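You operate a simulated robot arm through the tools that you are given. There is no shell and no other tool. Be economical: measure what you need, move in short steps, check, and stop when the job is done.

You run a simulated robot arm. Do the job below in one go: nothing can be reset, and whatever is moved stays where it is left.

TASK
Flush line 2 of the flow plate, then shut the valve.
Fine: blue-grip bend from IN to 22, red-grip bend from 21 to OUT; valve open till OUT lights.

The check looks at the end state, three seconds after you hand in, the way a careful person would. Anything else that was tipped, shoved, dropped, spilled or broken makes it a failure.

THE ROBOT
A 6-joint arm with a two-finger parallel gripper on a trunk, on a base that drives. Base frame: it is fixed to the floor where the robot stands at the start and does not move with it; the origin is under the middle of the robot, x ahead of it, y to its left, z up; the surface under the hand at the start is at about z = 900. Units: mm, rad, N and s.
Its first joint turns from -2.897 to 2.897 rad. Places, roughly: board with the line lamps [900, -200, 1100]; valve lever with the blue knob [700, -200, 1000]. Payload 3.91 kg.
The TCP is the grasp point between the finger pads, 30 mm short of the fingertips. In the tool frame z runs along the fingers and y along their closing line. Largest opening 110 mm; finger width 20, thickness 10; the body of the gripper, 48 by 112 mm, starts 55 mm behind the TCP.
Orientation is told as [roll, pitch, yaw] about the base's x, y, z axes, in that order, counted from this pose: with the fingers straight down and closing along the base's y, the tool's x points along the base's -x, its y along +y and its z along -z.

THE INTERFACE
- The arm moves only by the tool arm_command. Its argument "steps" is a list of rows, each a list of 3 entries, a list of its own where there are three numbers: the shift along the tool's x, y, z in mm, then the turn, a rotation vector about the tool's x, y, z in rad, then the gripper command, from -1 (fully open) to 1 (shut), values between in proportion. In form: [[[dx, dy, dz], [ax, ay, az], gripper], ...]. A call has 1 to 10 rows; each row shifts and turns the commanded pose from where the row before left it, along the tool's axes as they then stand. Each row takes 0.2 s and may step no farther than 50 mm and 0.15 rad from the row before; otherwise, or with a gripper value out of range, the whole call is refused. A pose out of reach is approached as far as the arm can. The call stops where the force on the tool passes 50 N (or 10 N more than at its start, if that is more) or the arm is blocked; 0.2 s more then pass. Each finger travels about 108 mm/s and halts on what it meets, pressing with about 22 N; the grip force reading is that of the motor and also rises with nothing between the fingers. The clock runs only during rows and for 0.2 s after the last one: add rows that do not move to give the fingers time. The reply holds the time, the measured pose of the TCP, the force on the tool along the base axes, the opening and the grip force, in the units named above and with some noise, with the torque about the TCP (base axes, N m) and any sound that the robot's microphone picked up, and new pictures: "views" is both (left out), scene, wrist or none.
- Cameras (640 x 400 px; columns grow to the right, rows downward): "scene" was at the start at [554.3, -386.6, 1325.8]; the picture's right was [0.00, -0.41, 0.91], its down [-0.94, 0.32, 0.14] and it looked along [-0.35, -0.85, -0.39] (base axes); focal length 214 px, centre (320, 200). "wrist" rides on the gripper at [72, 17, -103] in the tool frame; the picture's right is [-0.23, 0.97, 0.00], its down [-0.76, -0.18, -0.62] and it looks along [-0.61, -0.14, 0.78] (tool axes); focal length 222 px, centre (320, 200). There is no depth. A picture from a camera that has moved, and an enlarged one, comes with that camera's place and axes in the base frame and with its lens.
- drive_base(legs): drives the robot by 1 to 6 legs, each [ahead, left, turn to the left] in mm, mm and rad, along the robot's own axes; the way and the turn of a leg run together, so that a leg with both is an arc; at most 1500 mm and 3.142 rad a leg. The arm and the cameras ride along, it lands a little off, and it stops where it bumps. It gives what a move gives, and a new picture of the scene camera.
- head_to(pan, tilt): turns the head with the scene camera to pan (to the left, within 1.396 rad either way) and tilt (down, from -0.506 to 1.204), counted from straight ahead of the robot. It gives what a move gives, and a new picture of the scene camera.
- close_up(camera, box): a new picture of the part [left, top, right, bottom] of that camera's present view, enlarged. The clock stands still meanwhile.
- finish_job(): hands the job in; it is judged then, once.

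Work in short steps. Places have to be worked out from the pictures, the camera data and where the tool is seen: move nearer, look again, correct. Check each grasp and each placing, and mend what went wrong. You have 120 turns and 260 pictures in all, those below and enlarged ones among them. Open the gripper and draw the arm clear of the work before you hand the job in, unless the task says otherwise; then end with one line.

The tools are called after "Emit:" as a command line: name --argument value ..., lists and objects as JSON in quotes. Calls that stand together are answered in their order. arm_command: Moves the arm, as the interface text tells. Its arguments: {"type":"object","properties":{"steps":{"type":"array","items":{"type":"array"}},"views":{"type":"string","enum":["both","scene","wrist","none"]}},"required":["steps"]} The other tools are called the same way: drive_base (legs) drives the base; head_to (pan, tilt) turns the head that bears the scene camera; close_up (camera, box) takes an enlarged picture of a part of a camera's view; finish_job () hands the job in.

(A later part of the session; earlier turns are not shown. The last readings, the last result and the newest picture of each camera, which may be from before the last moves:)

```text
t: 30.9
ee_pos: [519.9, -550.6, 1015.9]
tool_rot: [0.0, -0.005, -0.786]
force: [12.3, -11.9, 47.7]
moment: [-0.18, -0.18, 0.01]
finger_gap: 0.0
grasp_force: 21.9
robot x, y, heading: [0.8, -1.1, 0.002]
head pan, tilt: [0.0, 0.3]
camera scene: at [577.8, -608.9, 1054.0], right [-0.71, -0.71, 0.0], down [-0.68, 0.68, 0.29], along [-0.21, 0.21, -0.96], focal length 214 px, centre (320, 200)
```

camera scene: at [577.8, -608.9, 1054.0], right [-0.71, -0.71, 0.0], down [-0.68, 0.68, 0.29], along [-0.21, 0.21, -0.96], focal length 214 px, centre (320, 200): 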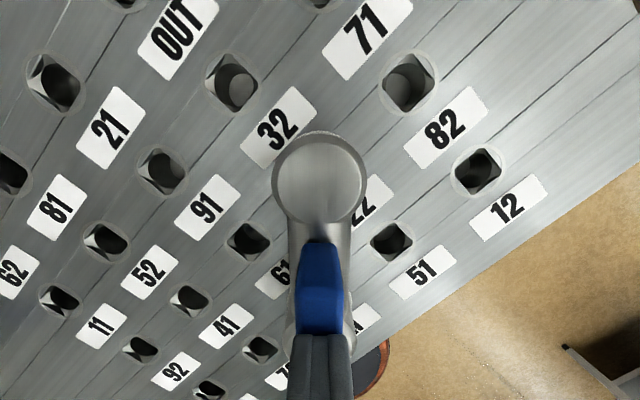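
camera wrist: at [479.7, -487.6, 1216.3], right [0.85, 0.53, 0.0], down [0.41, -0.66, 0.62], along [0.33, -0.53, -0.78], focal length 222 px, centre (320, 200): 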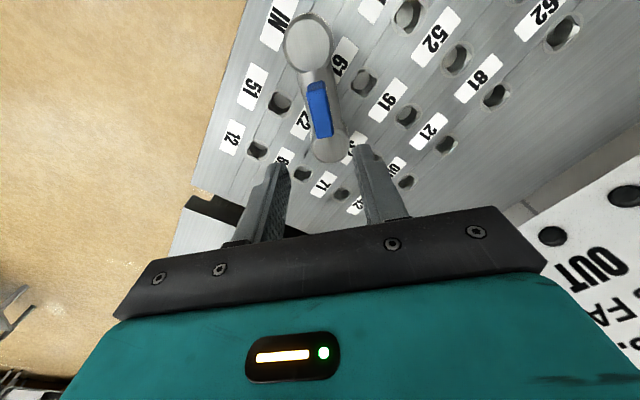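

Pressed with about 48 N and it held. I'll rise straight up and check nothing moved.

Emit:
arm_command --steps '[[[0, 0, -6], [0, 0, 0], 1], [[0, 0, -45], [0, 0, 0], 1], [[0, 0, -45], [0, 0, 0], -0.09], [[0, 0, 0], [0, 0, 0], -0.09]]' --views "scene"

Emit:
close_up --camera "scene" --box '[200, 100, 440, 300]'

Emit:
close_up --camera "wrist" --box '[200, 0, 440, 200]'

```text
t: 31.9
ee_pos: [519.9, -550.1, 1108.4]
tool_rot: [-0.001, -0.001, -0.787]
force: [0.1, 0.7, -0.6]
moment: [-0.01, 0.01, -0.01]
finger_gap: 60.1
grasp_force: 0.0
robot x, y, heading: [0.7, 0.6, -0.001]
head pan, tilt: [0.0, 0.3]
camera scene: at [578.7, -609.0, 1146.4], right [-0.71, -0.71, 0.0], down [-0.68, 0.68, 0.3], along [-0.21, 0.21, -0.96], focal length 214 px, centre (320, 200)
```

scene: 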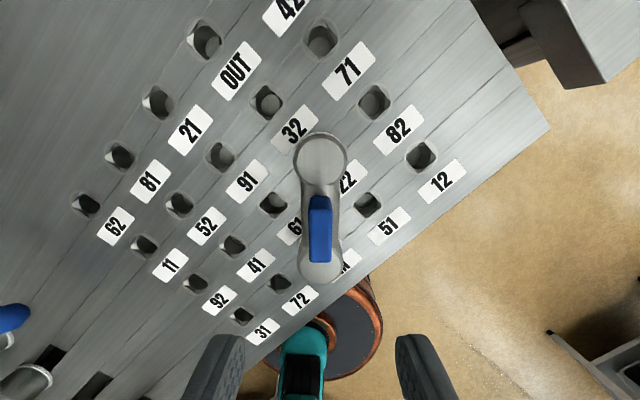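

```text
2.00 times, centred on (320, 200) of scene
camera zoom: at [578.7, -609.0, 1146.4], right [-0.71, -0.71, 0.0], down [-0.68, 0.68, 0.3], along [-0.21, 0.21, -0.96], focal length 429 px, centre (320, 200)
```

zoom: 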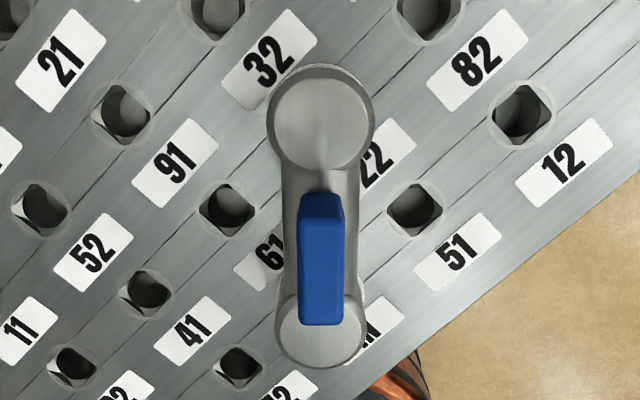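

```text
2.00 times, centred on (320, 100) of wrist
camera zoom: at [480.7, -486.9, 1212.7], right [0.85, 0.53, 0.0], down [0.41, -0.66, 0.62], along [0.33, -0.53, -0.78], focal length 444 px, centre (320, 400)
```

zoom: 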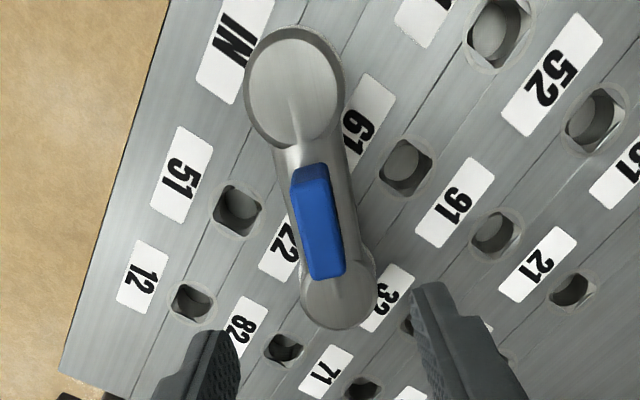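

Blue is good. Now I'll turn back to yaw -90° and go over to the red bend.

Emit:
arm_command --steps '[[[0, 0, -5], [0, 0, 0.131], -0.09], [[0, 0, -5], [0, 0, 0.131], -0.09], [[0, 0, -5], [0, 0, 0.131], -0.09], [[0, 0, -5], [0, 0, 0.131], -0.09], [[0, 0, -5], [0, 0, 0.131], -0.09], [[0, 0, 0], [0, 0, 0.13], -0.09], [[45, 0, 0], [0, 0, 0], -0.09], [[45, 0, 0], [0, 0, 0], -0.09], [[45, 0, 0], [0, 0, 0], -0.09], [[45, 0, 0], [0, 0, 0], -0.09]]' --views "none"

Emit:
arm_command --steps '[[[45, -5, 0], [0, 0, 0], -0.09], [[45, -5, 0], [0, 0, 0], -0.09], [[45, -5, 0], [0, 0, 0], -0.09], [[45, -5, 0], [0, 0, 0], -0.09], [[45, -5, 0], [0, 0, 0], -0.09], [[45, -5, 0], [0, 0, 0], -0.09], [[45, -5, 0], [0, 0, 0], -0.09], [[45, -5, 0], [0, 0, 0], -0.09], [[0, 0, 0], [0, 0, 0], -0.09]]' --views "both"

```text
t: 34.1
ee_pos: [520.0, -369.6, 1132.7]
tool_rot: [0.001, 0.0, -1.573]
force: [0.7, 0.5, -0.5]
moment: [0.07, 0.03, -0.02]
finger_gap: 60.0
grasp_force: 0.2
robot x, y, heading: [0.5, -0.7, -0.001]
head pan, tilt: [0.0, 0.3]
```

```text
t: 36.1
ee_pos: [481.6, -9.8, 1133.7]
tool_rot: [-0.001, 0.0, -1.57]
force: [0.8, -0.8, -0.6]
moment: [0.03, 0.02, -0.03]
finger_gap: 59.9
grasp_force: 0.1
robot x, y, heading: [0.6, 2.2, 0.0]
head pan, tilt: [0.0, 0.3]
camera scene: at [480.9, -92.8, 1171.3], right [-1.0, 0.0, 0.0], down [0.0, 0.96, 0.3], along [0.0, 0.3, -0.96], focal length 214 px, centre (320, 200)
camera wrist: at [497.3, 62.6, 1237.5], right [0.97, -0.23, 0.0], down [-0.18, -0.76, 0.62], along [-0.14, -0.61, -0.78], focal length 222 px, centre (320, 200)
```

scene: 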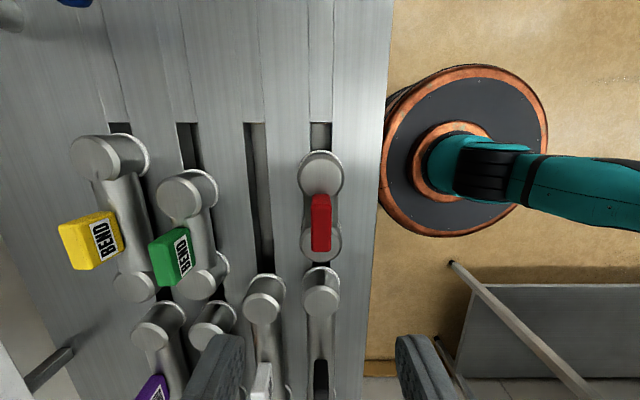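
wrist: 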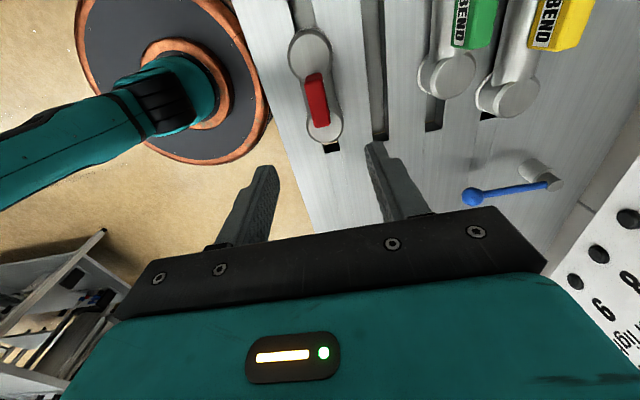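

I'll zoom in to centre on the red grip precisely.

Emit:
close_up --camera "scene" --box '[270, 140, 370, 270]'

Emit:
close_up --camera "wrist" --box '[270, 10, 370, 160]'

```text
3.08 times, centred on (320, 205) of scene
camera zoom: at [480.9, -92.8, 1171.3], right [-1.0, 0.0, 0.0], down [0.0, 0.96, 0.3], along [0.0, 0.3, -0.96], focal length 660 px, centre (320, 185)
```

zoom: 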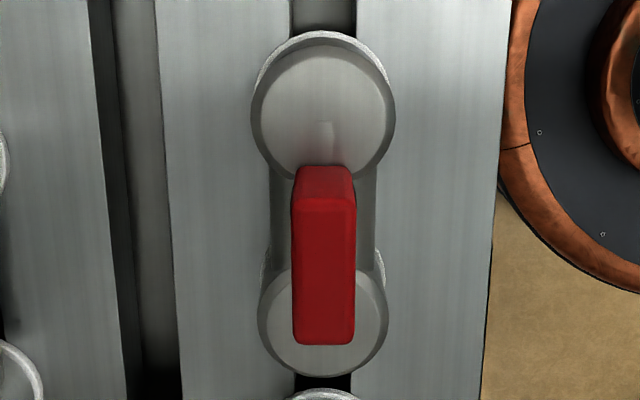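

```text
2.67 times, centred on (320, 85) of wrist
camera zoom: at [497.3, 62.6, 1237.5], right [0.97, -0.23, 0.0], down [-0.18, -0.76, 0.62], along [-0.14, -0.61, -0.78], focal length 592 px, centre (320, 507)
```

zoom: 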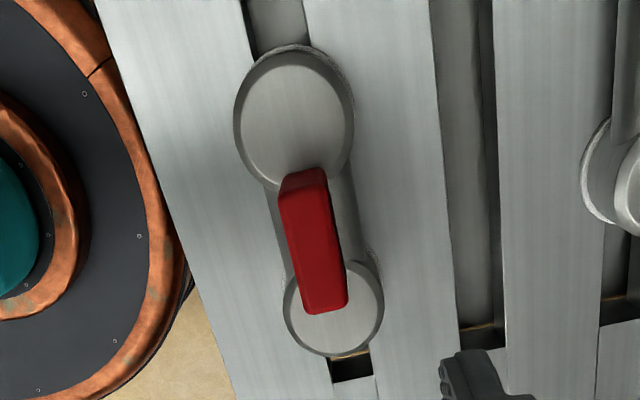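

Red grip centre is about (480, -6.5) with top z≈985. I'll correct and descend to TCP 988, then close.

Emit:
arm_command --steps '[[[4, -1, 40], [0, 0, 0], -0.09], [[0, 0, 40], [0, 0, 0], -0.09], [[0, 0, 35], [0, 0, 0], -0.09], [[0, 0, 20], [0, 0, 0], -0.09], [[0, 0, 10], [0, 0, 0], -0.09], [[0, 0, 0], [0, 0, 0], -0.09], [[0, 0, 0], [0, 0, 0], 1], [[0, 0, 0], [0, 0, 0], 1], [[0, 0, 0], [0, 0, 0], 1]]' --views "both"

```text
t: 38.1
ee_pos: [479.8, -6.7, 988.7]
tool_rot: [0.001, 0.0, -1.57]
force: [-0.4, 0.5, -0.1]
moment: [-0.03, -0.01, -0.03]
finger_gap: 20.1
grasp_force: 21.4
robot x, y, heading: [0.8, -0.4, -0.003]
head pan, tilt: [0.0, 0.3]
camera scene: at [479.6, -89.3, 1026.8], right [-1.0, 0.0, 0.0], down [0.0, 0.96, 0.3], along [0.0, 0.3, -0.96], focal length 214 px, centre (320, 200)
camera wrist: at [495.9, 66.1, 1093.0], right [0.97, -0.23, 0.0], down [-0.18, -0.76, 0.62], along [-0.14, -0.61, -0.78], focal length 222 px, centre (320, 200)
```

scene: 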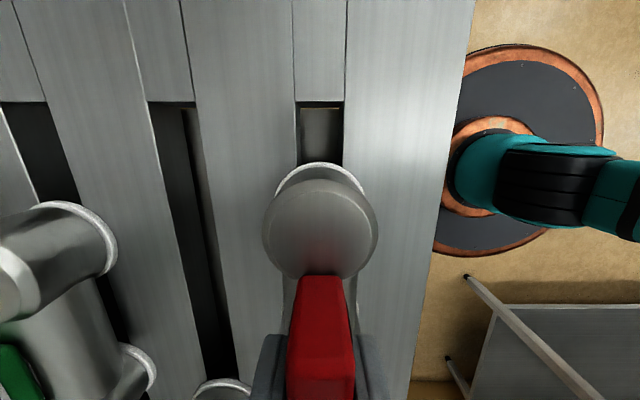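
wrist: 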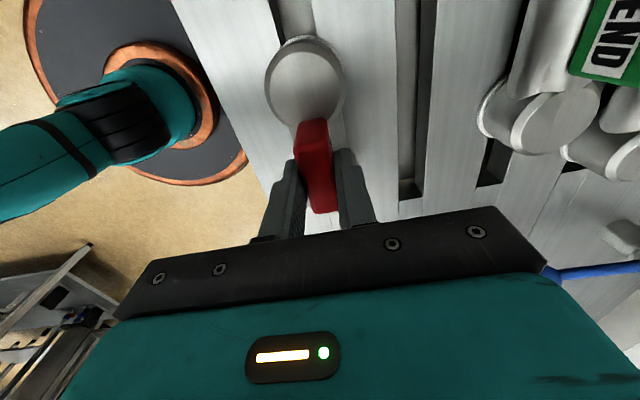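

Gripped at 20.1 mm. I'll lift and carry along x=480, then across to the OUT row.

Emit:
arm_command --steps '[[[0, 0, -10], [0, 0, 0], 1], [[0, 0, -20], [0, 0, 0], 1], [[0, 0, -30], [0, 0, 0], 1], [[0, 0, -40], [0, 0, 0], 1], [[0, 0, -40], [0, 0, 0], 1], [[-45, 0, 0], [0, 0, 0], 1], [[-45, 0, 0], [0, 0, 0], 1], [[-45, 0, 0], [0, 0, 0], 1], [[-45, 0, 0], [0, 0, 0], 1], [[-45, 0, 0], [0, 0, 0], 1]]' --views "scene"

Emit:
arm_command --steps '[[[-45, 0, 0], [0, 0, 0], 1], [[-45, 0, 0], [0, 0, 0], 1], [[-45, 0, 0], [0, 0, 0], 1], [[-45, 0, 0], [0, 0, 0], 1], [[-35, 40, 0], [0, 0, 0], 1], [[0, 40, 0], [0, 0, 0], 1], [[0, 40, 0], [0, 0, 0], 1], [[0, 40, 0], [0, 0, 0], 1], [[0, 40, 0], [0, 0, 0], 1], [[0, 40, 0], [0, 0, 0], 1]]' --views "none"

Emit:
head_to --pan 0.0 --tilt 0.0

Emit:
close_up --camera "scene" --box '[160, 80, 480, 280]'

```text
t: 40.3
ee_pos: [478.5, -231.3, 1130.3]
tool_rot: [-0.001, -0.001, -1.571]
force: [-0.2, 0.5, -2.8]
moment: [0.0, -0.05, -0.03]
finger_gap: 19.9
grasp_force: 22.1
robot x, y, heading: [1.5, 0.1, 0.003]
head pan, tilt: [0.0, 0.3]
camera scene: at [479.1, -314.0, 1168.0], right [-1.0, 0.0, 0.0], down [0.0, 0.96, 0.3], along [0.0, 0.3, -0.96], focal length 214 px, centre (320, 200)
```

scene: 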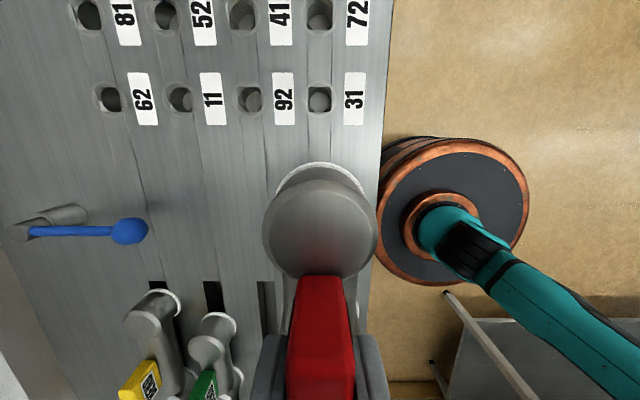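

```text
refused: row 5 steps farther than a row can; nothing moved
```

```text
t: 41.1
ee_pos: [479.9, -231.2, 1128.0]
tool_rot: [0.0, 0.0, -1.571]
force: [-0.4, 0.0, -3.7]
moment: [0.01, -0.01, 0.02]
finger_gap: 20.1
grasp_force: 21.6
robot x, y, heading: [-0.5, 3.0, 0.002]
head pan, tilt: [0.0, 0.0]
camera scene: at [479.6, -341.3, 1170.7], right [-1.0, 0.0, 0.0], down [0.0, 1.0, 0.0], along [0.0, 0.0, -1.0], focal length 214 px, centre (320, 200)
```

scene: 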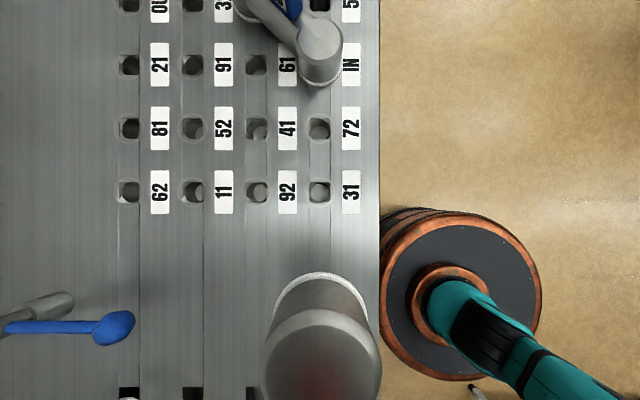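

```text
2.00 times, centred on (320, 180) of scene
camera zoom: at [479.6, -341.3, 1170.7], right [-1.0, 0.0, 0.0], down [0.0, 1.0, 0.0], along [0.0, 0.0, -1.0], focal length 429 px, centre (320, 240)
```

zoom: 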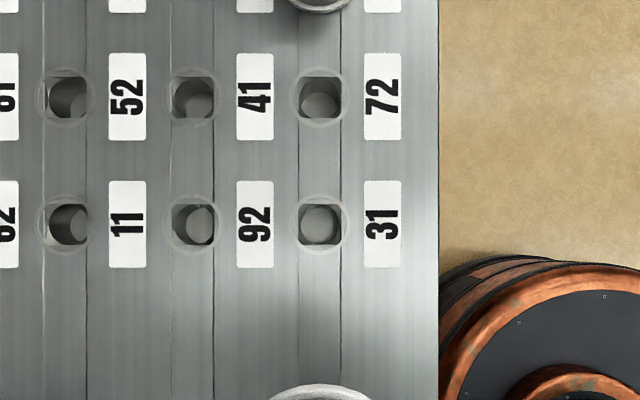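

One row exceeded the step limit. I'll redo it in smaller steps.

Emit:
arm_command --steps '[[[-44, 0, 0], [0, 0, 0], 1], [[-44, 0, 0], [0, 0, 0], 1], [[-44, 0, 0], [0, 0, 0], 1], [[-44, 0, 0], [0, 0, 0], 1], [[-24, 40, 0], [0, 0, 0], 1], [[0, 40, 0], [0, 0, 0], 1], [[0, 40, 0], [0, 0, 0], 1], [[0, 40, 0], [0, 0, 0], 1], [[0, 40, 0], [0, 0, 0], 1], [[0, 40, 0], [0, 0, 0], 1]]' --views "scene"

Emit:
close_up --camera "scene" --box '[160, 80, 480, 280]'

```text
t: 43.3
ee_pos: [718.4, -432.9, 1131.0]
tool_rot: [0.003, -0.001, -1.571]
force: [-0.8, -0.5, -1.4]
moment: [-0.06, -0.05, -0.03]
finger_gap: 19.9
grasp_force: 22.3
robot x, y, heading: [1.5, 0.5, 0.002]
head pan, tilt: [0.0, 0.0]
camera scene: at [718.4, -542.9, 1171.2], right [-1.0, 0.0, 0.0], down [0.0, 1.0, 0.0], along [0.0, 0.0, -1.0], focal length 214 px, centre (320, 200)
```

scene: 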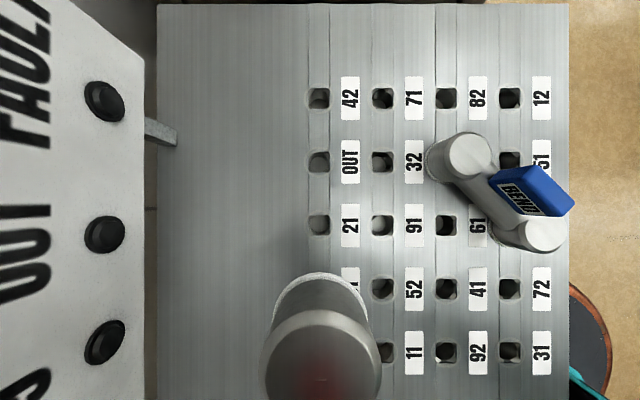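

```text
2.00 times, centred on (320, 180) of scene
camera zoom: at [718.4, -542.9, 1171.2], right [-1.0, 0.0, 0.0], down [0.0, 1.0, 0.0], along [0.0, 0.0, -1.0], focal length 429 px, centre (320, 240)
```

zoom: 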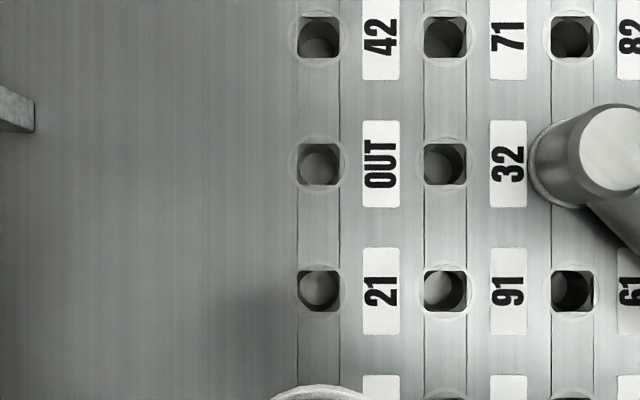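

Holes OUT (719.7, -591.5) and 21 (719.7, -511.3), so midpoint is (719.7, -551.4). I'll move over it and lower to about 1040, with the head tilted 0.3.

Emit:
arm_command --steps '[[[-40, 1.2, 0], [0, 0, 0], 1], [[-40, 0, 0], [0, 0, 0], 1], [[-39, 0, 0], [0, 0, 0], 1], [[0, 0, 30], [0, 0, 0], 1], [[0, 0, 30], [0, 0, 0], 1], [[0, 0, 30], [0, 0, 0], 1], [[0, 0, 0], [0, 0, 0], 1]]' --views "wrist"

Emit:
head_to --pan 0.0 --tilt 0.3

```text
t: 44.9
ee_pos: [720.9, -550.5, 1038.5]
tool_rot: [-0.001, 0.0, -1.571]
force: [0.5, 0.8, -2.3]
moment: [-0.06, 0.0, 0.02]
finger_gap: 19.9
grasp_force: 22.1
robot x, y, heading: [-3.9, 2.3, 0.001]
head pan, tilt: [0.0, 0.0]
camera wrist: at [737.1, -478.3, 1142.8], right [0.97, -0.23, 0.0], down [-0.18, -0.76, 0.62], along [-0.14, -0.61, -0.78], focal length 222 px, centre (320, 200)
```

wrist: 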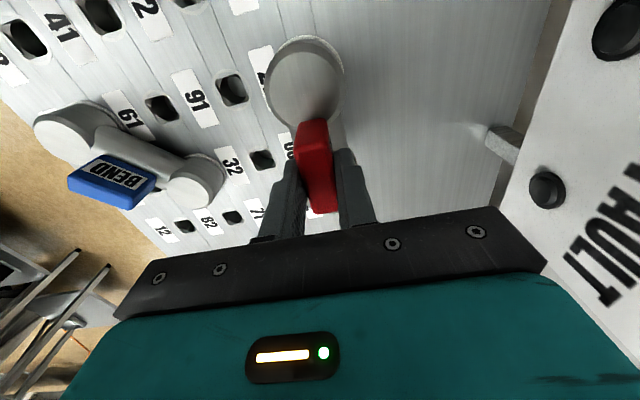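

```text
t: 45.7
ee_pos: [721.9, -550.9, 1039.6]
tool_rot: [-0.002, 0.002, -1.57]
force: [0.0, -0.3, -2.6]
moment: [-0.01, 0.0, -0.01]
finger_gap: 19.6
grasp_force: 22.4
robot x, y, heading: [-1.5, -2.4, 0.0]
head pan, tilt: [0.0, 0.3]
camera scene: at [721.0, -633.6, 1076.6], right [-1.0, 0.0, 0.0], down [0.0, 0.96, 0.3], along [0.0, 0.3, -0.96], focal length 214 px, centre (320, 200)
```

scene: 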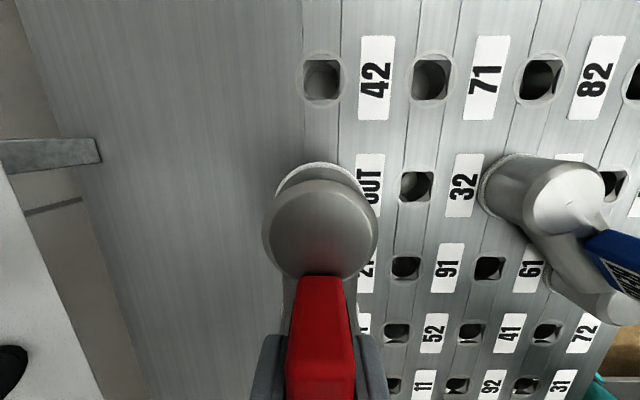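

Alignment is within about 1 mm. I'll trim 0.7 mm in x and descend to just above contact.

Emit:
arm_command --steps '[[[0, -0.7, 15], [0, 0, 0], 1], [[0, 0, 15], [0, 0, 0], 1], [[0, 0, 8], [0, 0, 0], 1], [[0, 0, 5], [0, 0, 0], 1], [[0, 0, 0], [0, 0, 0], 1]]' --views "both"

Emit:
close_up --camera "scene" --box '[220, 0, 480, 300]'

```text
t: 46.9
ee_pos: [720.6, -549.9, 996.0]
tool_rot: [0.0, 0.001, -1.573]
force: [-0.2, 0.5, -2.5]
moment: [0.0, 0.01, 0.01]
finger_gap: 20.2
grasp_force: 22.1
robot x, y, heading: [3.8, 0.7, 0.002]
head pan, tilt: [0.0, 0.3]
camera scene: at [720.3, -633.5, 1033.8], right [-1.0, 0.0, 0.0], down [0.0, 0.96, 0.3], along [0.0, 0.3, -0.96], focal length 214 px, centre (320, 200)
camera wrist: at [736.6, -478.1, 1100.0], right [0.97, -0.23, 0.0], down [-0.18, -0.76, 0.62], along [-0.14, -0.61, -0.78], focal length 222 px, centre (320, 200)
```

scene: 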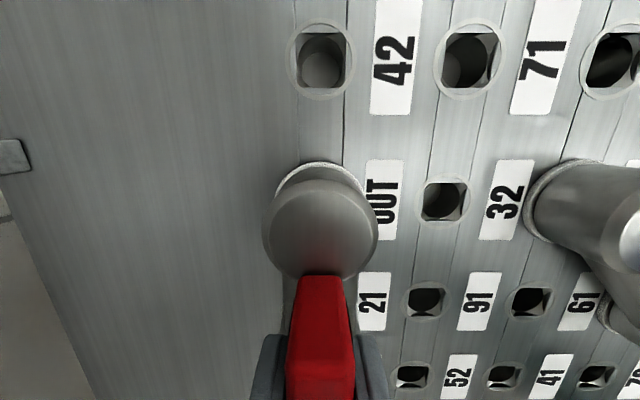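
wrist: 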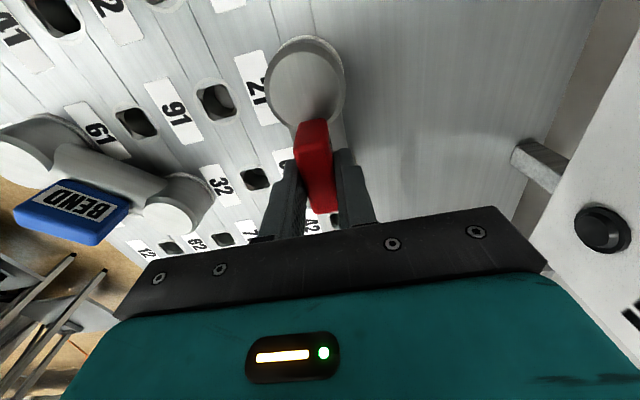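

```text
1.33 times, centred on (350, 150) of scene
camera zoom: at [720.3, -633.5, 1033.8], right [-1.0, 0.0, 0.0], down [0.0, 0.96, 0.3], along [0.0, 0.3, -0.96], focal length 286 px, centre (280, 267)
```

zoom: 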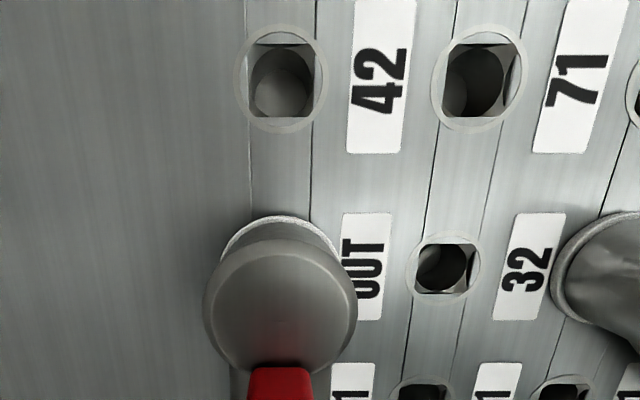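

Still aligned. I'll do the final descent to contact.

Emit:
arm_command --steps '[[[0, 0, 3], [0, 0, 0], 1], [[0, 0, 3], [0, 0, 0], 1], [[0, 0, 2], [0, 0, 0], 1], [[0, 0, 2], [0, 0, 0], 1], [[0, 0, 2], [0, 0, 0], 1], [[0, 0, 0], [0, 0, 0], 1]]' --views "both"

```text
t: 48.3
ee_pos: [719.1, -550.9, 983.7]
tool_rot: [0.001, 0.0, -1.57]
force: [1.3, -0.7, 14.6]
moment: [-0.06, 0.0, -0.02]
finger_gap: 19.9
grasp_force: 21.8
robot x, y, heading: [-0.5, 0.3, 0.002]
head pan, tilt: [0.0, 0.3]
camera scene: at [719.4, -633.0, 1022.6], right [-1.0, 0.0, 0.0], down [0.0, 0.96, 0.3], along [0.0, 0.3, -0.96], focal length 214 px, centre (320, 200)
camera wrist: at [735.7, -477.5, 1088.8], right [0.97, -0.23, 0.0], down [-0.18, -0.76, 0.62], along [-0.14, -0.61, -0.78], focal length 222 px, centre (320, 200)
```

scene: 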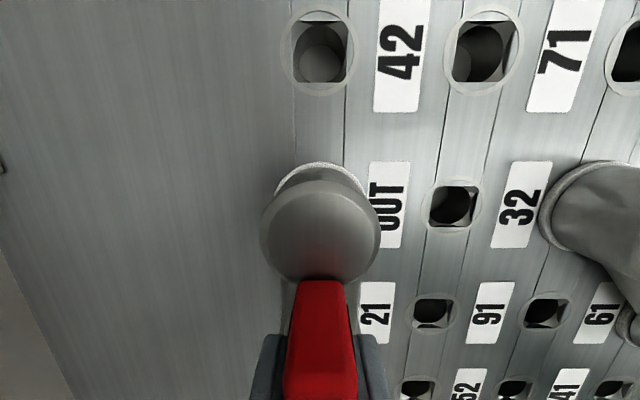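
wrist: 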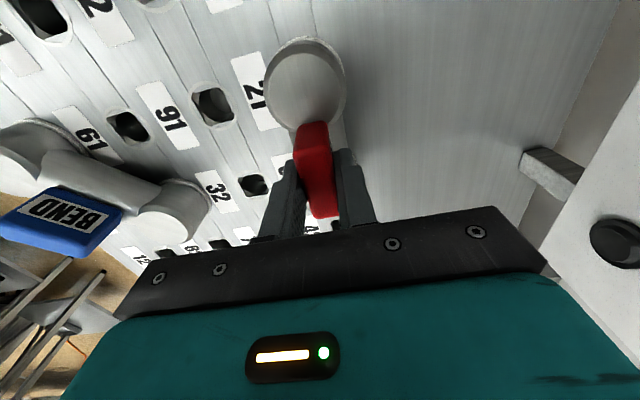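

Contact came at the same height as blue. I'll relieve, release, rise, and check.

Emit:
arm_command --steps '[[[0, 0, -1], [0, 0, 0], 1], [[0, 0, 0], [0, 0, 0], 0.4], [[0, 0, 0], [0, 0, 0], 0.2], [[0, 0, -20], [0, 0, 0], 0.2], [[0, 0, -40], [0, 0, 0], 0.2], [[0, 0, -40], [0, 0, 0], 0.2], [[0, 0, 0], [0, 0, 0], 1], [[0, 0, 0], [0, 0, 0], 1]]' --views "scene"

Emit:
close_up --camera "scene" --box '[220, 100, 420, 300]'

Emit:
close_up --camera "wrist" --box '[160, 0, 440, 240]'

```text
t: 50.1
ee_pos: [718.3, -550.1, 1083.7]
tool_rot: [-0.002, 0.001, -1.572]
force: [-0.7, -0.1, 0.3]
moment: [0.0, 0.0, -0.02]
finger_gap: 0.0
grasp_force: 22.0
robot x, y, heading: [-2.1, 0.1, 0.005]
head pan, tilt: [0.0, 0.3]
camera scene: at [719.1, -633.0, 1123.0], right [-1.0, 0.0, 0.0], down [0.0, 0.96, 0.3], along [0.0, 0.3, -0.96], focal length 214 px, centre (320, 200)
```

scene: 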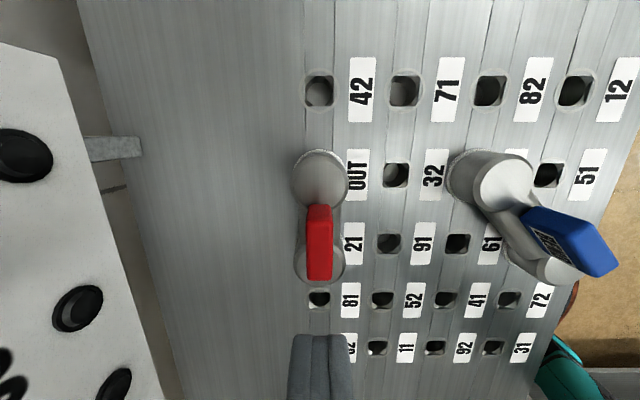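

```text
2.00 times, centred on (320, 200) of scene
camera zoom: at [719.1, -633.0, 1123.0], right [-1.0, 0.0, 0.0], down [0.0, 0.96, 0.3], along [0.0, 0.3, -0.96], focal length 429 px, centre (320, 200)
```

zoom: 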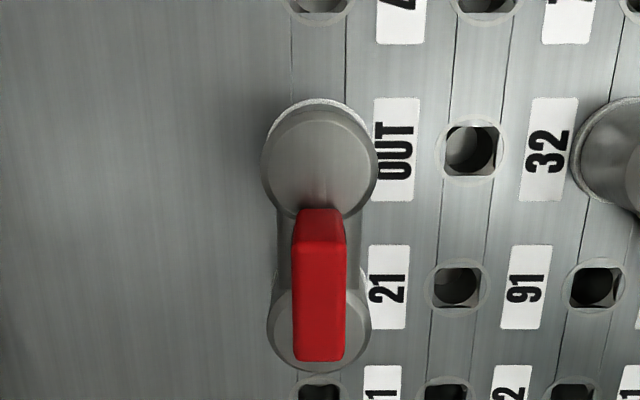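

```text
1.67 times, centred on (300, 120) of wrist
camera zoom: at [735.4, -477.6, 1189.2], right [0.97, -0.23, 0.0], down [-0.18, -0.76, 0.62], along [-0.14, -0.61, -0.78], focal length 370 px, centre (353, 333)
```

zoom: 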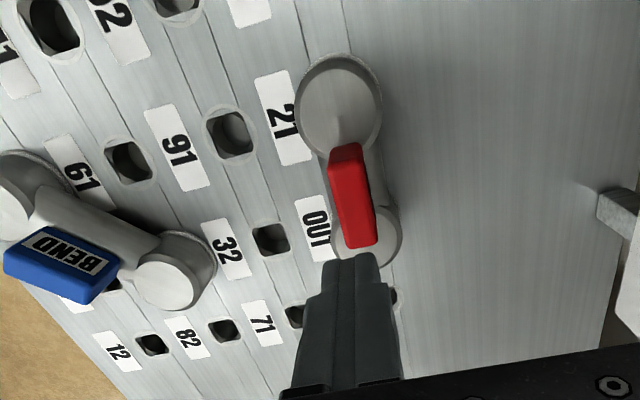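

Red is over 21 and OUT, flush. I'll press gently on its grip top as with blue.

Emit:
arm_command --steps '[[[0.5, 0, 40], [0, 0, 0], 1], [[0, 0, 20], [0, 0, 0], 1], [[0, 0, 6], [0, 0, 0], 1], [[0, 0, 2], [0, 0, 0], 1], [[0, 0, 2], [0, 0, 0], 1], [[0, 0, 0], [0, 0, 0], 1]]' --views "none"

Emit:
arm_command --steps '[[[0, 0, -6], [0, 0, 0], 1], [[0, 0, -40], [0, 0, 0], 1], [[0, 0, -45], [0, 0, 0], 1], [[0, 0, 0], [0, 0, 0], 1]]' --views "both"

```text
t: 51.5
ee_pos: [719.8, -549.6, 1016.7]
tool_rot: [-0.001, -0.002, -1.573]
force: [1.8, -1.6, 6.5]
moment: [-0.02, -0.04, 0.0]
finger_gap: 0.0
grasp_force: 22.1
robot x, y, heading: [2.3, 2.0, -0.004]
head pan, tilt: [0.0, 0.3]
```

```text
t: 52.5
ee_pos: [720.2, -549.4, 1107.9]
tool_rot: [-0.001, 0.0, -1.571]
force: [-0.6, -0.1, -0.6]
moment: [-0.03, -0.01, -0.01]
finger_gap: 0.0
grasp_force: 22.2
robot x, y, heading: [0.9, -0.2, -0.001]
head pan, tilt: [0.0, 0.3]
camera scene: at [719.6, -632.1, 1144.2], right [-1.0, 0.0, 0.0], down [0.0, 0.96, 0.3], along [0.0, 0.3, -0.96], focal length 214 px, centre (320, 200)
camera wrist: at [735.9, -476.7, 1210.5], right [0.97, -0.23, 0.0], down [-0.18, -0.76, 0.62], along [-0.14, -0.61, -0.78], focal length 222 px, centre (320, 200)
```

scene: 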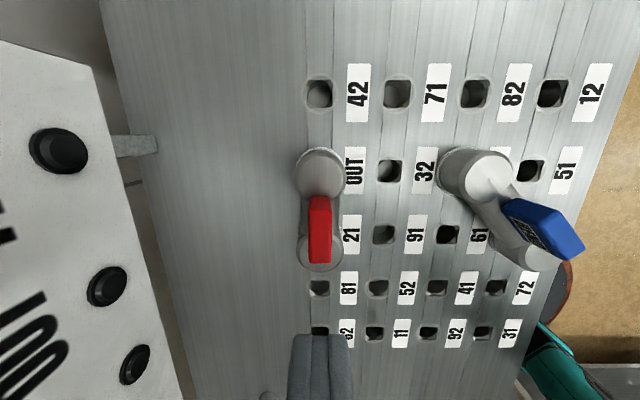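
wrist: 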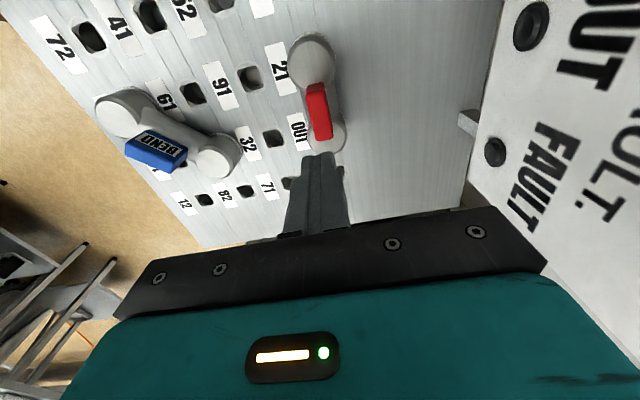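

That press only reached 6.5 N, so I'll repeat it slightly deeper.

Emit:
arm_command --steps '[[[0, 0, 45], [0, 0, 0], 1], [[0, 0, 40], [0, 0, 0], 1], [[0, 0, 6], [0, 0, 0], 1], [[0, 0, 2], [0, 0, 0], 1], [[0, 0, 1.5], [0, 0, 0], 1], [[0, 0, 0], [0, 0, 0], 1]]' --views "none"

Emit:
arm_command --steps '[[[0, 0, -6], [0, 0, 0], 1], [[0, 0, -40], [0, 0, 0], 1], [[0, 0, -45], [0, 0, 0], 1], [[0, 0, 0], [0, 0, 0], 1]]' --views "scene"

Emit:
close_up --camera "scene" --box '[220, 100, 420, 300]'

```text
t: 54.0
ee_pos: [719.5, -549.2, 1015.6]
tool_rot: [0.005, -0.002, -1.571]
force: [-0.5, 1.3, 6.7]
moment: [0.11, 0.04, -0.03]
finger_gap: 0.0
grasp_force: 22.1
robot x, y, heading: [1.2, -0.6, 0.0]
head pan, tilt: [0.0, 0.3]
stopped in row 6: the force on the tool passed its limit at 52 N (the readings are from after the stop); the commanded pose is now the measured one
```

```text
t: 55.0
ee_pos: [718.1, -549.9, 1105.9]
tool_rot: [0.002, -0.005, -1.571]
force: [1.1, 0.7, 0.4]
moment: [0.01, 0.0, 0.01]
finger_gap: 0.2
grasp_force: 21.3
robot x, y, heading: [1.9, -0.4, 0.004]
head pan, tilt: [0.0, 0.3]
camera scene: at [718.9, -631.7, 1144.4], right [-1.0, 0.0, 0.0], down [0.0, 0.96, 0.29], along [0.0, 0.29, -0.96], focal length 214 px, centre (320, 200)
```

scene: 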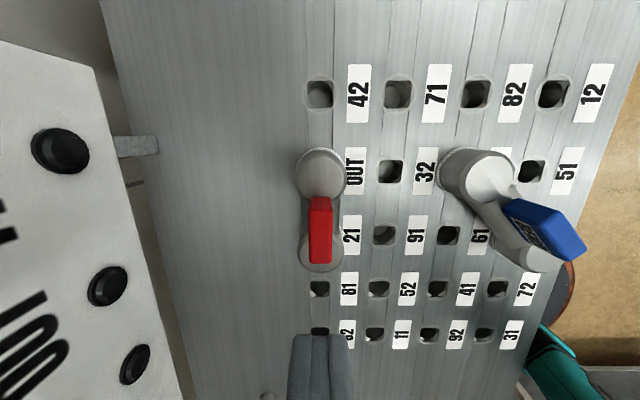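

```text
2.00 times, centred on (320, 200) of scene
camera zoom: at [718.9, -631.7, 1144.4], right [-1.0, 0.0, 0.0], down [0.0, 0.96, 0.29], along [0.0, 0.29, -0.96], focal length 429 px, centre (320, 200)
```

zoom: 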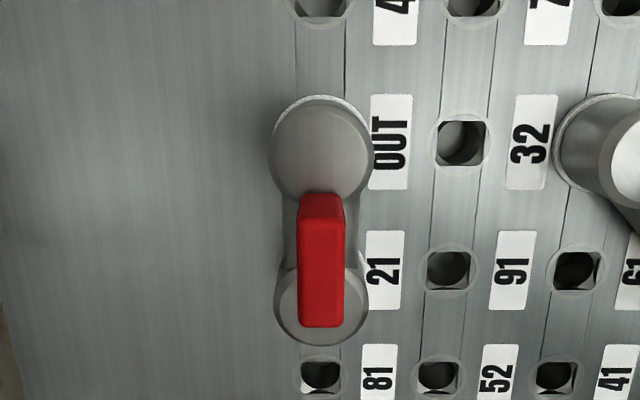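

Both bends are placed. Now the valve: from several views the knob is about (690, -212, 951) and the pivot post about (805, -209). I'll move nearer to look at how the lever turns.

Emit:
arm_command --steps '[[[45, 0, -5], [0, 0, 0], 1], [[45, 0, -5], [0, 0, 0], 1], [[45, 0, -5], [0, 0, 0], 1], [[45, 0, -5], [0, 0, 0], 1], [[45, 0, -5], [0, 0, 0], 1], [[45, -10, 0], [0, 0, 0], 1], [[45, -10, 0], [0, 0, 0], 1]]' --views "both"

```text
t: 56.6
ee_pos: [699.3, -234.0, 1130.2]
tool_rot: [0.004, -0.003, -1.574]
force: [1.1, -0.5, -0.2]
moment: [0.04, 0.06, -0.02]
finger_gap: 0.0
grasp_force: 22.2
robot x, y, heading: [4.1, -0.5, -0.002]
head pan, tilt: [0.0, 0.3]
camera scene: at [698.5, -316.6, 1167.7], right [-1.0, 0.0, 0.0], down [0.0, 0.96, 0.29], along [0.0, 0.29, -0.96], focal length 214 px, centre (320, 200)
camera wrist: at [714.8, -161.0, 1233.6], right [0.97, -0.23, 0.0], down [-0.18, -0.76, 0.62], along [-0.14, -0.61, -0.78], focal length 222 px, centre (320, 200)
```

scene: 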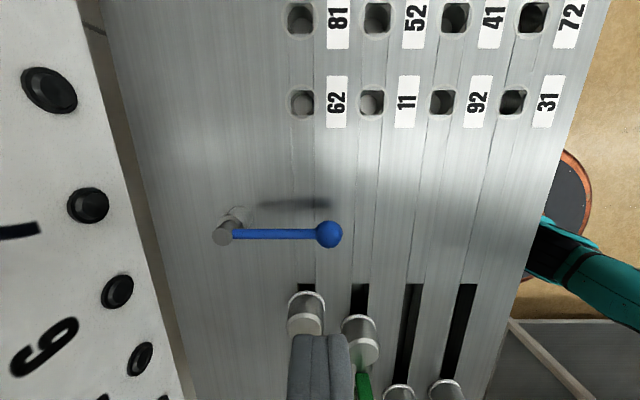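
wrist: 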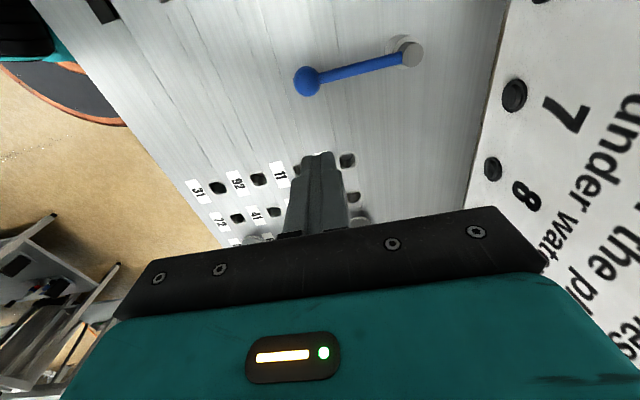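

Emit:
close_up --camera "scene" --box '[190, 180, 390, 280]'

Emit:
close_up --camera "wrist" --box '[270, 0, 450, 130]'

```text
3.20 times, centred on (290, 230) of scene
camera zoom: at [698.5, -316.6, 1167.7], right [-1.0, 0.0, 0.0], down [0.0, 0.96, 0.29], along [0.0, 0.29, -0.96], focal length 686 px, centre (416, 104)
```

zoom: 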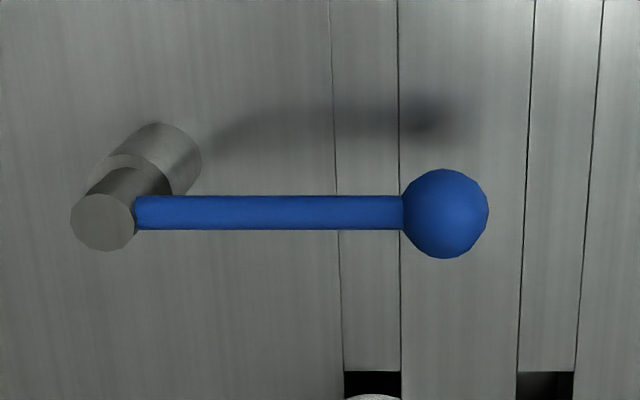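

```text
3.08 times, centred on (360, 65) of wrist
camera zoom: at [714.8, -161.0, 1233.6], right [0.97, -0.23, 0.0], down [-0.18, -0.76, 0.62], along [-0.14, -0.61, -0.78], focal length 684 px, centre (197, 615)
```

zoom: 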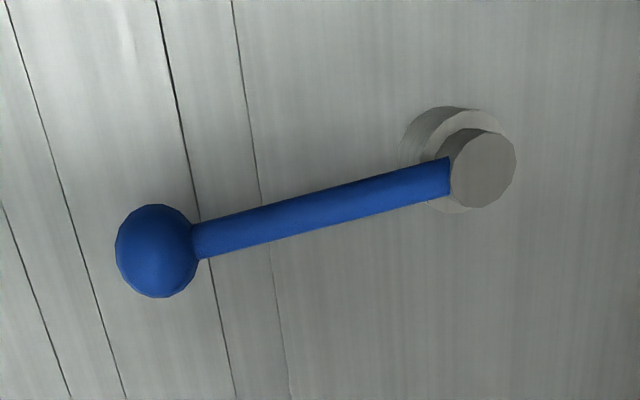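

Lever is horizontal with the knob at (688, -210, 952), radius 15, and the pivot at (803, -210). I'll bring closed fingers down beside the knob on the -y side and test a gentle push to +y.

Emit:
arm_command --steps '[[[-20, -8, 40], [0, 0, 0], 1], [[0, 0, 45], [0, 0, 0], 1], [[0, 0, 45], [0, 0, 0], 1], [[0, 0, 35], [0, 0, 0], 1], [[0, 0, 0], [0, 0, 0], 1]]' --views "both"

```text
t: 57.8
ee_pos: [691.6, -254.1, 965.2]
tool_rot: [0.003, -0.005, -1.571]
force: [-0.2, 0.4, 0.3]
moment: [0.0, 0.0, -0.02]
finger_gap: 0.0
grasp_force: 21.9
robot x, y, heading: [-0.8, 1.4, -0.001]
head pan, tilt: [0.0, 0.3]
camera scene: at [691.7, -337.2, 1003.2], right [-1.0, 0.0, 0.0], down [0.0, 0.96, 0.29], along [0.0, 0.29, -0.96], focal length 214 px, centre (320, 200)
camera wrist: at [707.7, -181.6, 1069.0], right [0.97, -0.23, 0.0], down [-0.18, -0.76, 0.62], along [-0.14, -0.61, -0.78], focal length 222 px, centre (320, 200)
```

scene: 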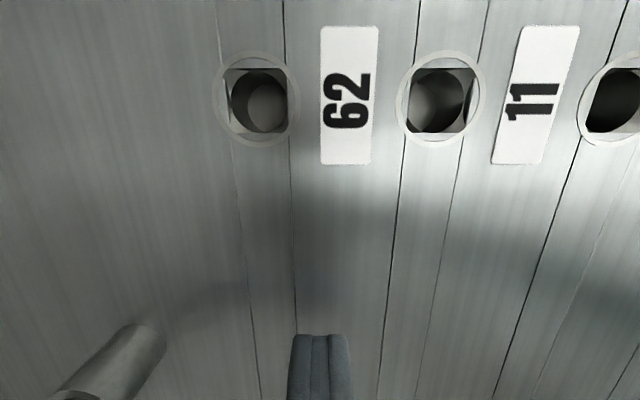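
wrist: 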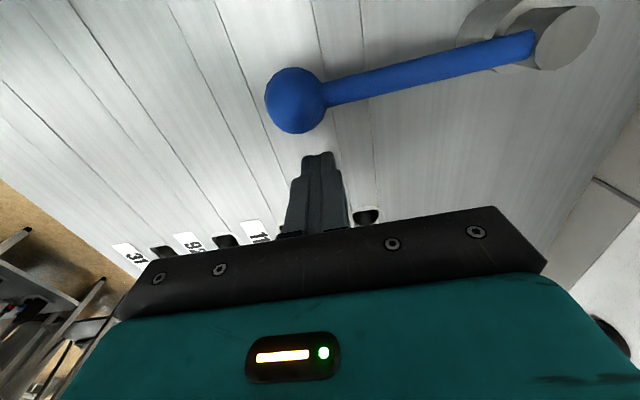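

I'll push gently +y: contact is expected at TCP y≈-235.

Emit:
arm_command --steps '[[[10, 0, 0], [0, 0, 0], 1], [[6, 0, 0], [0, 0, 0], 1], [[6, 0, 0], [0, 0, 0], 1], [[5, 0, 0], [0, 0, 0], 1], [[5, 0, 0], [0, 0, 0], 1]]' --views "wrist"

Emit:
head_to --pan 1.25 --tilt 0.1

```text
t: 59.0
ee_pos: [692.4, -221.2, 963.5]
tool_rot: [0.003, -0.004, -1.569]
force: [-0.9, -1.4, -0.2]
moment: [0.0, -0.02, 0.0]
finger_gap: 0.0
grasp_force: 21.8
robot x, y, heading: [1.3, -0.5, 0.003]
head pan, tilt: [0.0, 0.3]
camera wrist: at [708.1, -149.6, 1068.5], right [0.97, -0.23, 0.0], down [-0.18, -0.76, 0.62], along [-0.14, -0.61, -0.78], focal length 222 px, centre (320, 200)
```

wrist: 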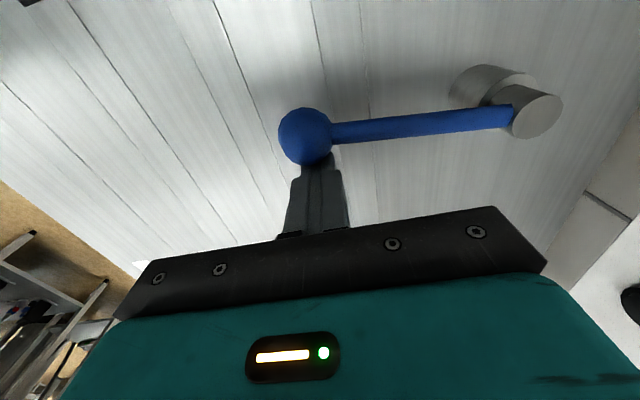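

```text
t: 60.4
ee_pos: [692.6, -222.6, 965.3]
tool_rot: [0.004, -0.004, -1.571]
force: [-0.4, 0.1, -0.4]
moment: [0.02, 0.01, 0.02]
finger_gap: 0.0
grasp_force: 21.5
robot x, y, heading: [1.2, 1.2, -0.0]
head pan, tilt: [1.25, 0.099]
camera scene: at [779.1, -323.9, 1067.5], right [-0.31, 0.0, -0.95], down [-0.09, 1.0, 0.03], along [0.95, 0.1, -0.31], focal length 214 px, centre (320, 200)
```

scene: 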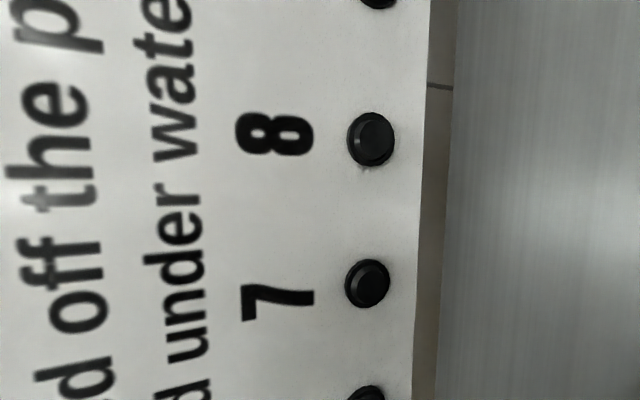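

The lever yields easily to +y. I'll point the head to see the OUT and FAULT lamps and push along the arc to about 45°.

Emit:
head_to --pan 1.2 --tilt -0.5

Emit:
arm_command --steps '[[[13, -2, 0], [0, 0, 0], 1], [[14, -2.5, 0], [0, 0, 0], 1], [[10, 1, 0], [0, 0, 0], 1], [[10, 1.4, 0], [0, 0, 0], 1], [[14, 6, 0], [0, 0, 0], 1], [[14, 7, 0], [0, 0, 0], 1]]' --views "both"

```text
t: 61.4
ee_pos: [691.6, -223.1, 964.7]
tool_rot: [0.003, -0.005, -1.571]
force: [-1.2, 0.4, -0.5]
moment: [0.01, -0.02, 0.0]
finger_gap: 0.1
grasp_force: 22.5
robot x, y, heading: [-1.8, -1.5, 0.001]
head pan, tilt: [1.201, -0.499]
camera scene: at [754.3, -372.9, 1072.5], right [-0.36, 0.0, -0.93], down [0.45, 0.88, -0.17], along [0.82, -0.48, -0.31], focal length 214 px, centre (320, 200)
```

scene: 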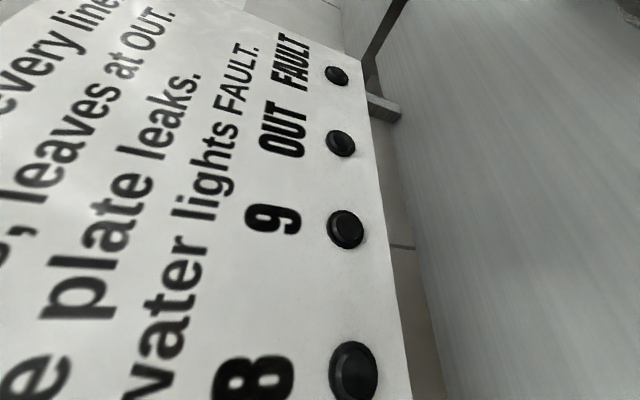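

```text
t: 62.8
ee_pos: [704.3, -147.7, 965.2]
tool_rot: [0.003, -0.003, -1.571]
force: [0.1, 0.3, -0.7]
moment: [-0.01, -0.02, -0.01]
finger_gap: 0.2
grasp_force: 21.9
robot x, y, heading: [0.7, -3.6, -0.003]
head pan, tilt: [1.201, -0.499]
camera scene: at [765.3, -297.9, 1072.2], right [-0.36, 0.0, -0.93], down [0.45, 0.88, -0.17], along [0.82, -0.48, -0.31], focal length 214 px, centre (320, 200)
camera wrist: at [719.2, -74.7, 1068.4], right [0.97, -0.23, 0.0], down [-0.18, -0.76, 0.62], along [-0.14, -0.61, -0.78], focal length 222 px, centre (320, 200)
```

scene: 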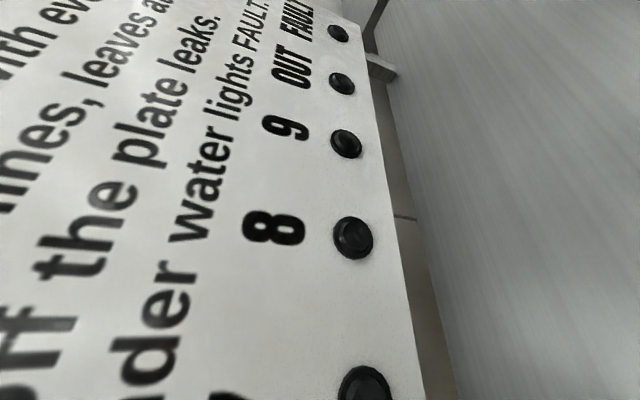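
wrist: 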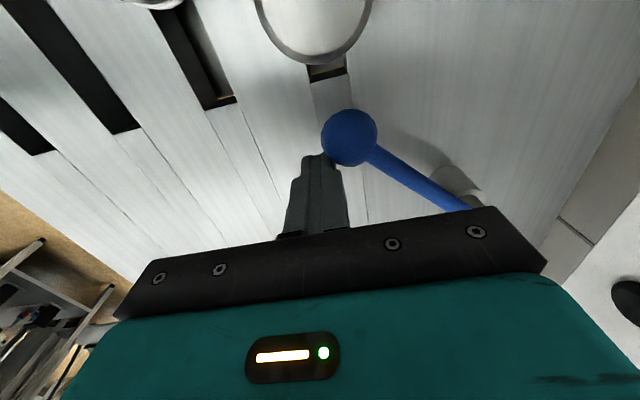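

Lever is at about 45° and the lamps are still dark. I'll continue the arc to about 75°.

Emit:
arm_command --steps '[[[12, 9.5, 0], [0, 0, 0], 1], [[12, 9.5, 0], [0, 0, 0], 1], [[9, 12.5, 0], [0, 0, 0], 1], [[9, 12.5, 0], [0, 0, 0], 1], [[0, 0, 0], [0, 0, 0], 1], [[0, 0, 0], [0, 0, 0], 1]]' --views "both"

```text
t: 63.5
ee_pos: [722.0, -123.7, 964.8]
tool_rot: [-0.004, -0.005, -1.577]
force: [-23.6, -4.4, 5.2]
moment: [0.0, 0.33, 0.18]
finger_gap: 0.0
grasp_force: 22.1
robot x, y, heading: [1.9, -1.4, -0.001]
head pan, tilt: [1.201, -0.499]
stopped in row 3: the force on the tool passed its limit at 73 N (the readings are from after the stop); the commanded pose is now the measured one
camera scene: at [785.4, -273.7, 1072.0], right [-0.37, 0.0, -0.93], down [0.45, 0.87, -0.18], along [0.81, -0.48, -0.32], focal length 214 px, centre (320, 200)
camera wrist: at [740.1, -50.4, 1068.1], right [0.97, -0.23, 0.0], down [-0.18, -0.76, 0.63], along [-0.15, -0.61, -0.78], focal length 222 px, centre (320, 200)
```

scene: 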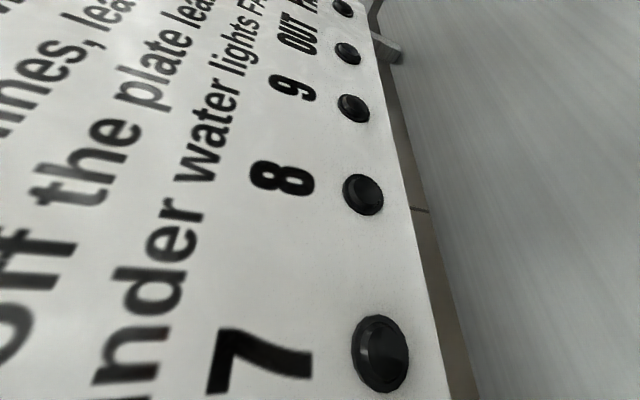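
wrist: 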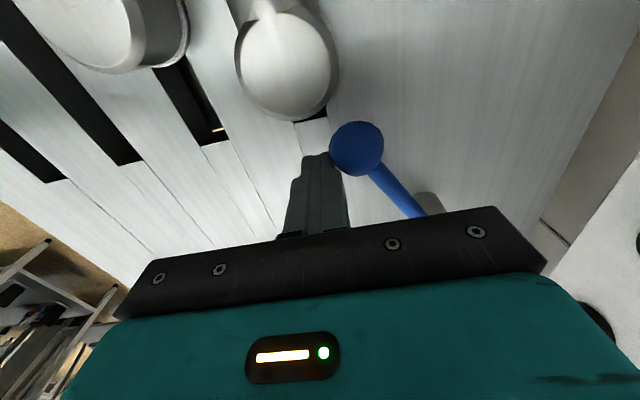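

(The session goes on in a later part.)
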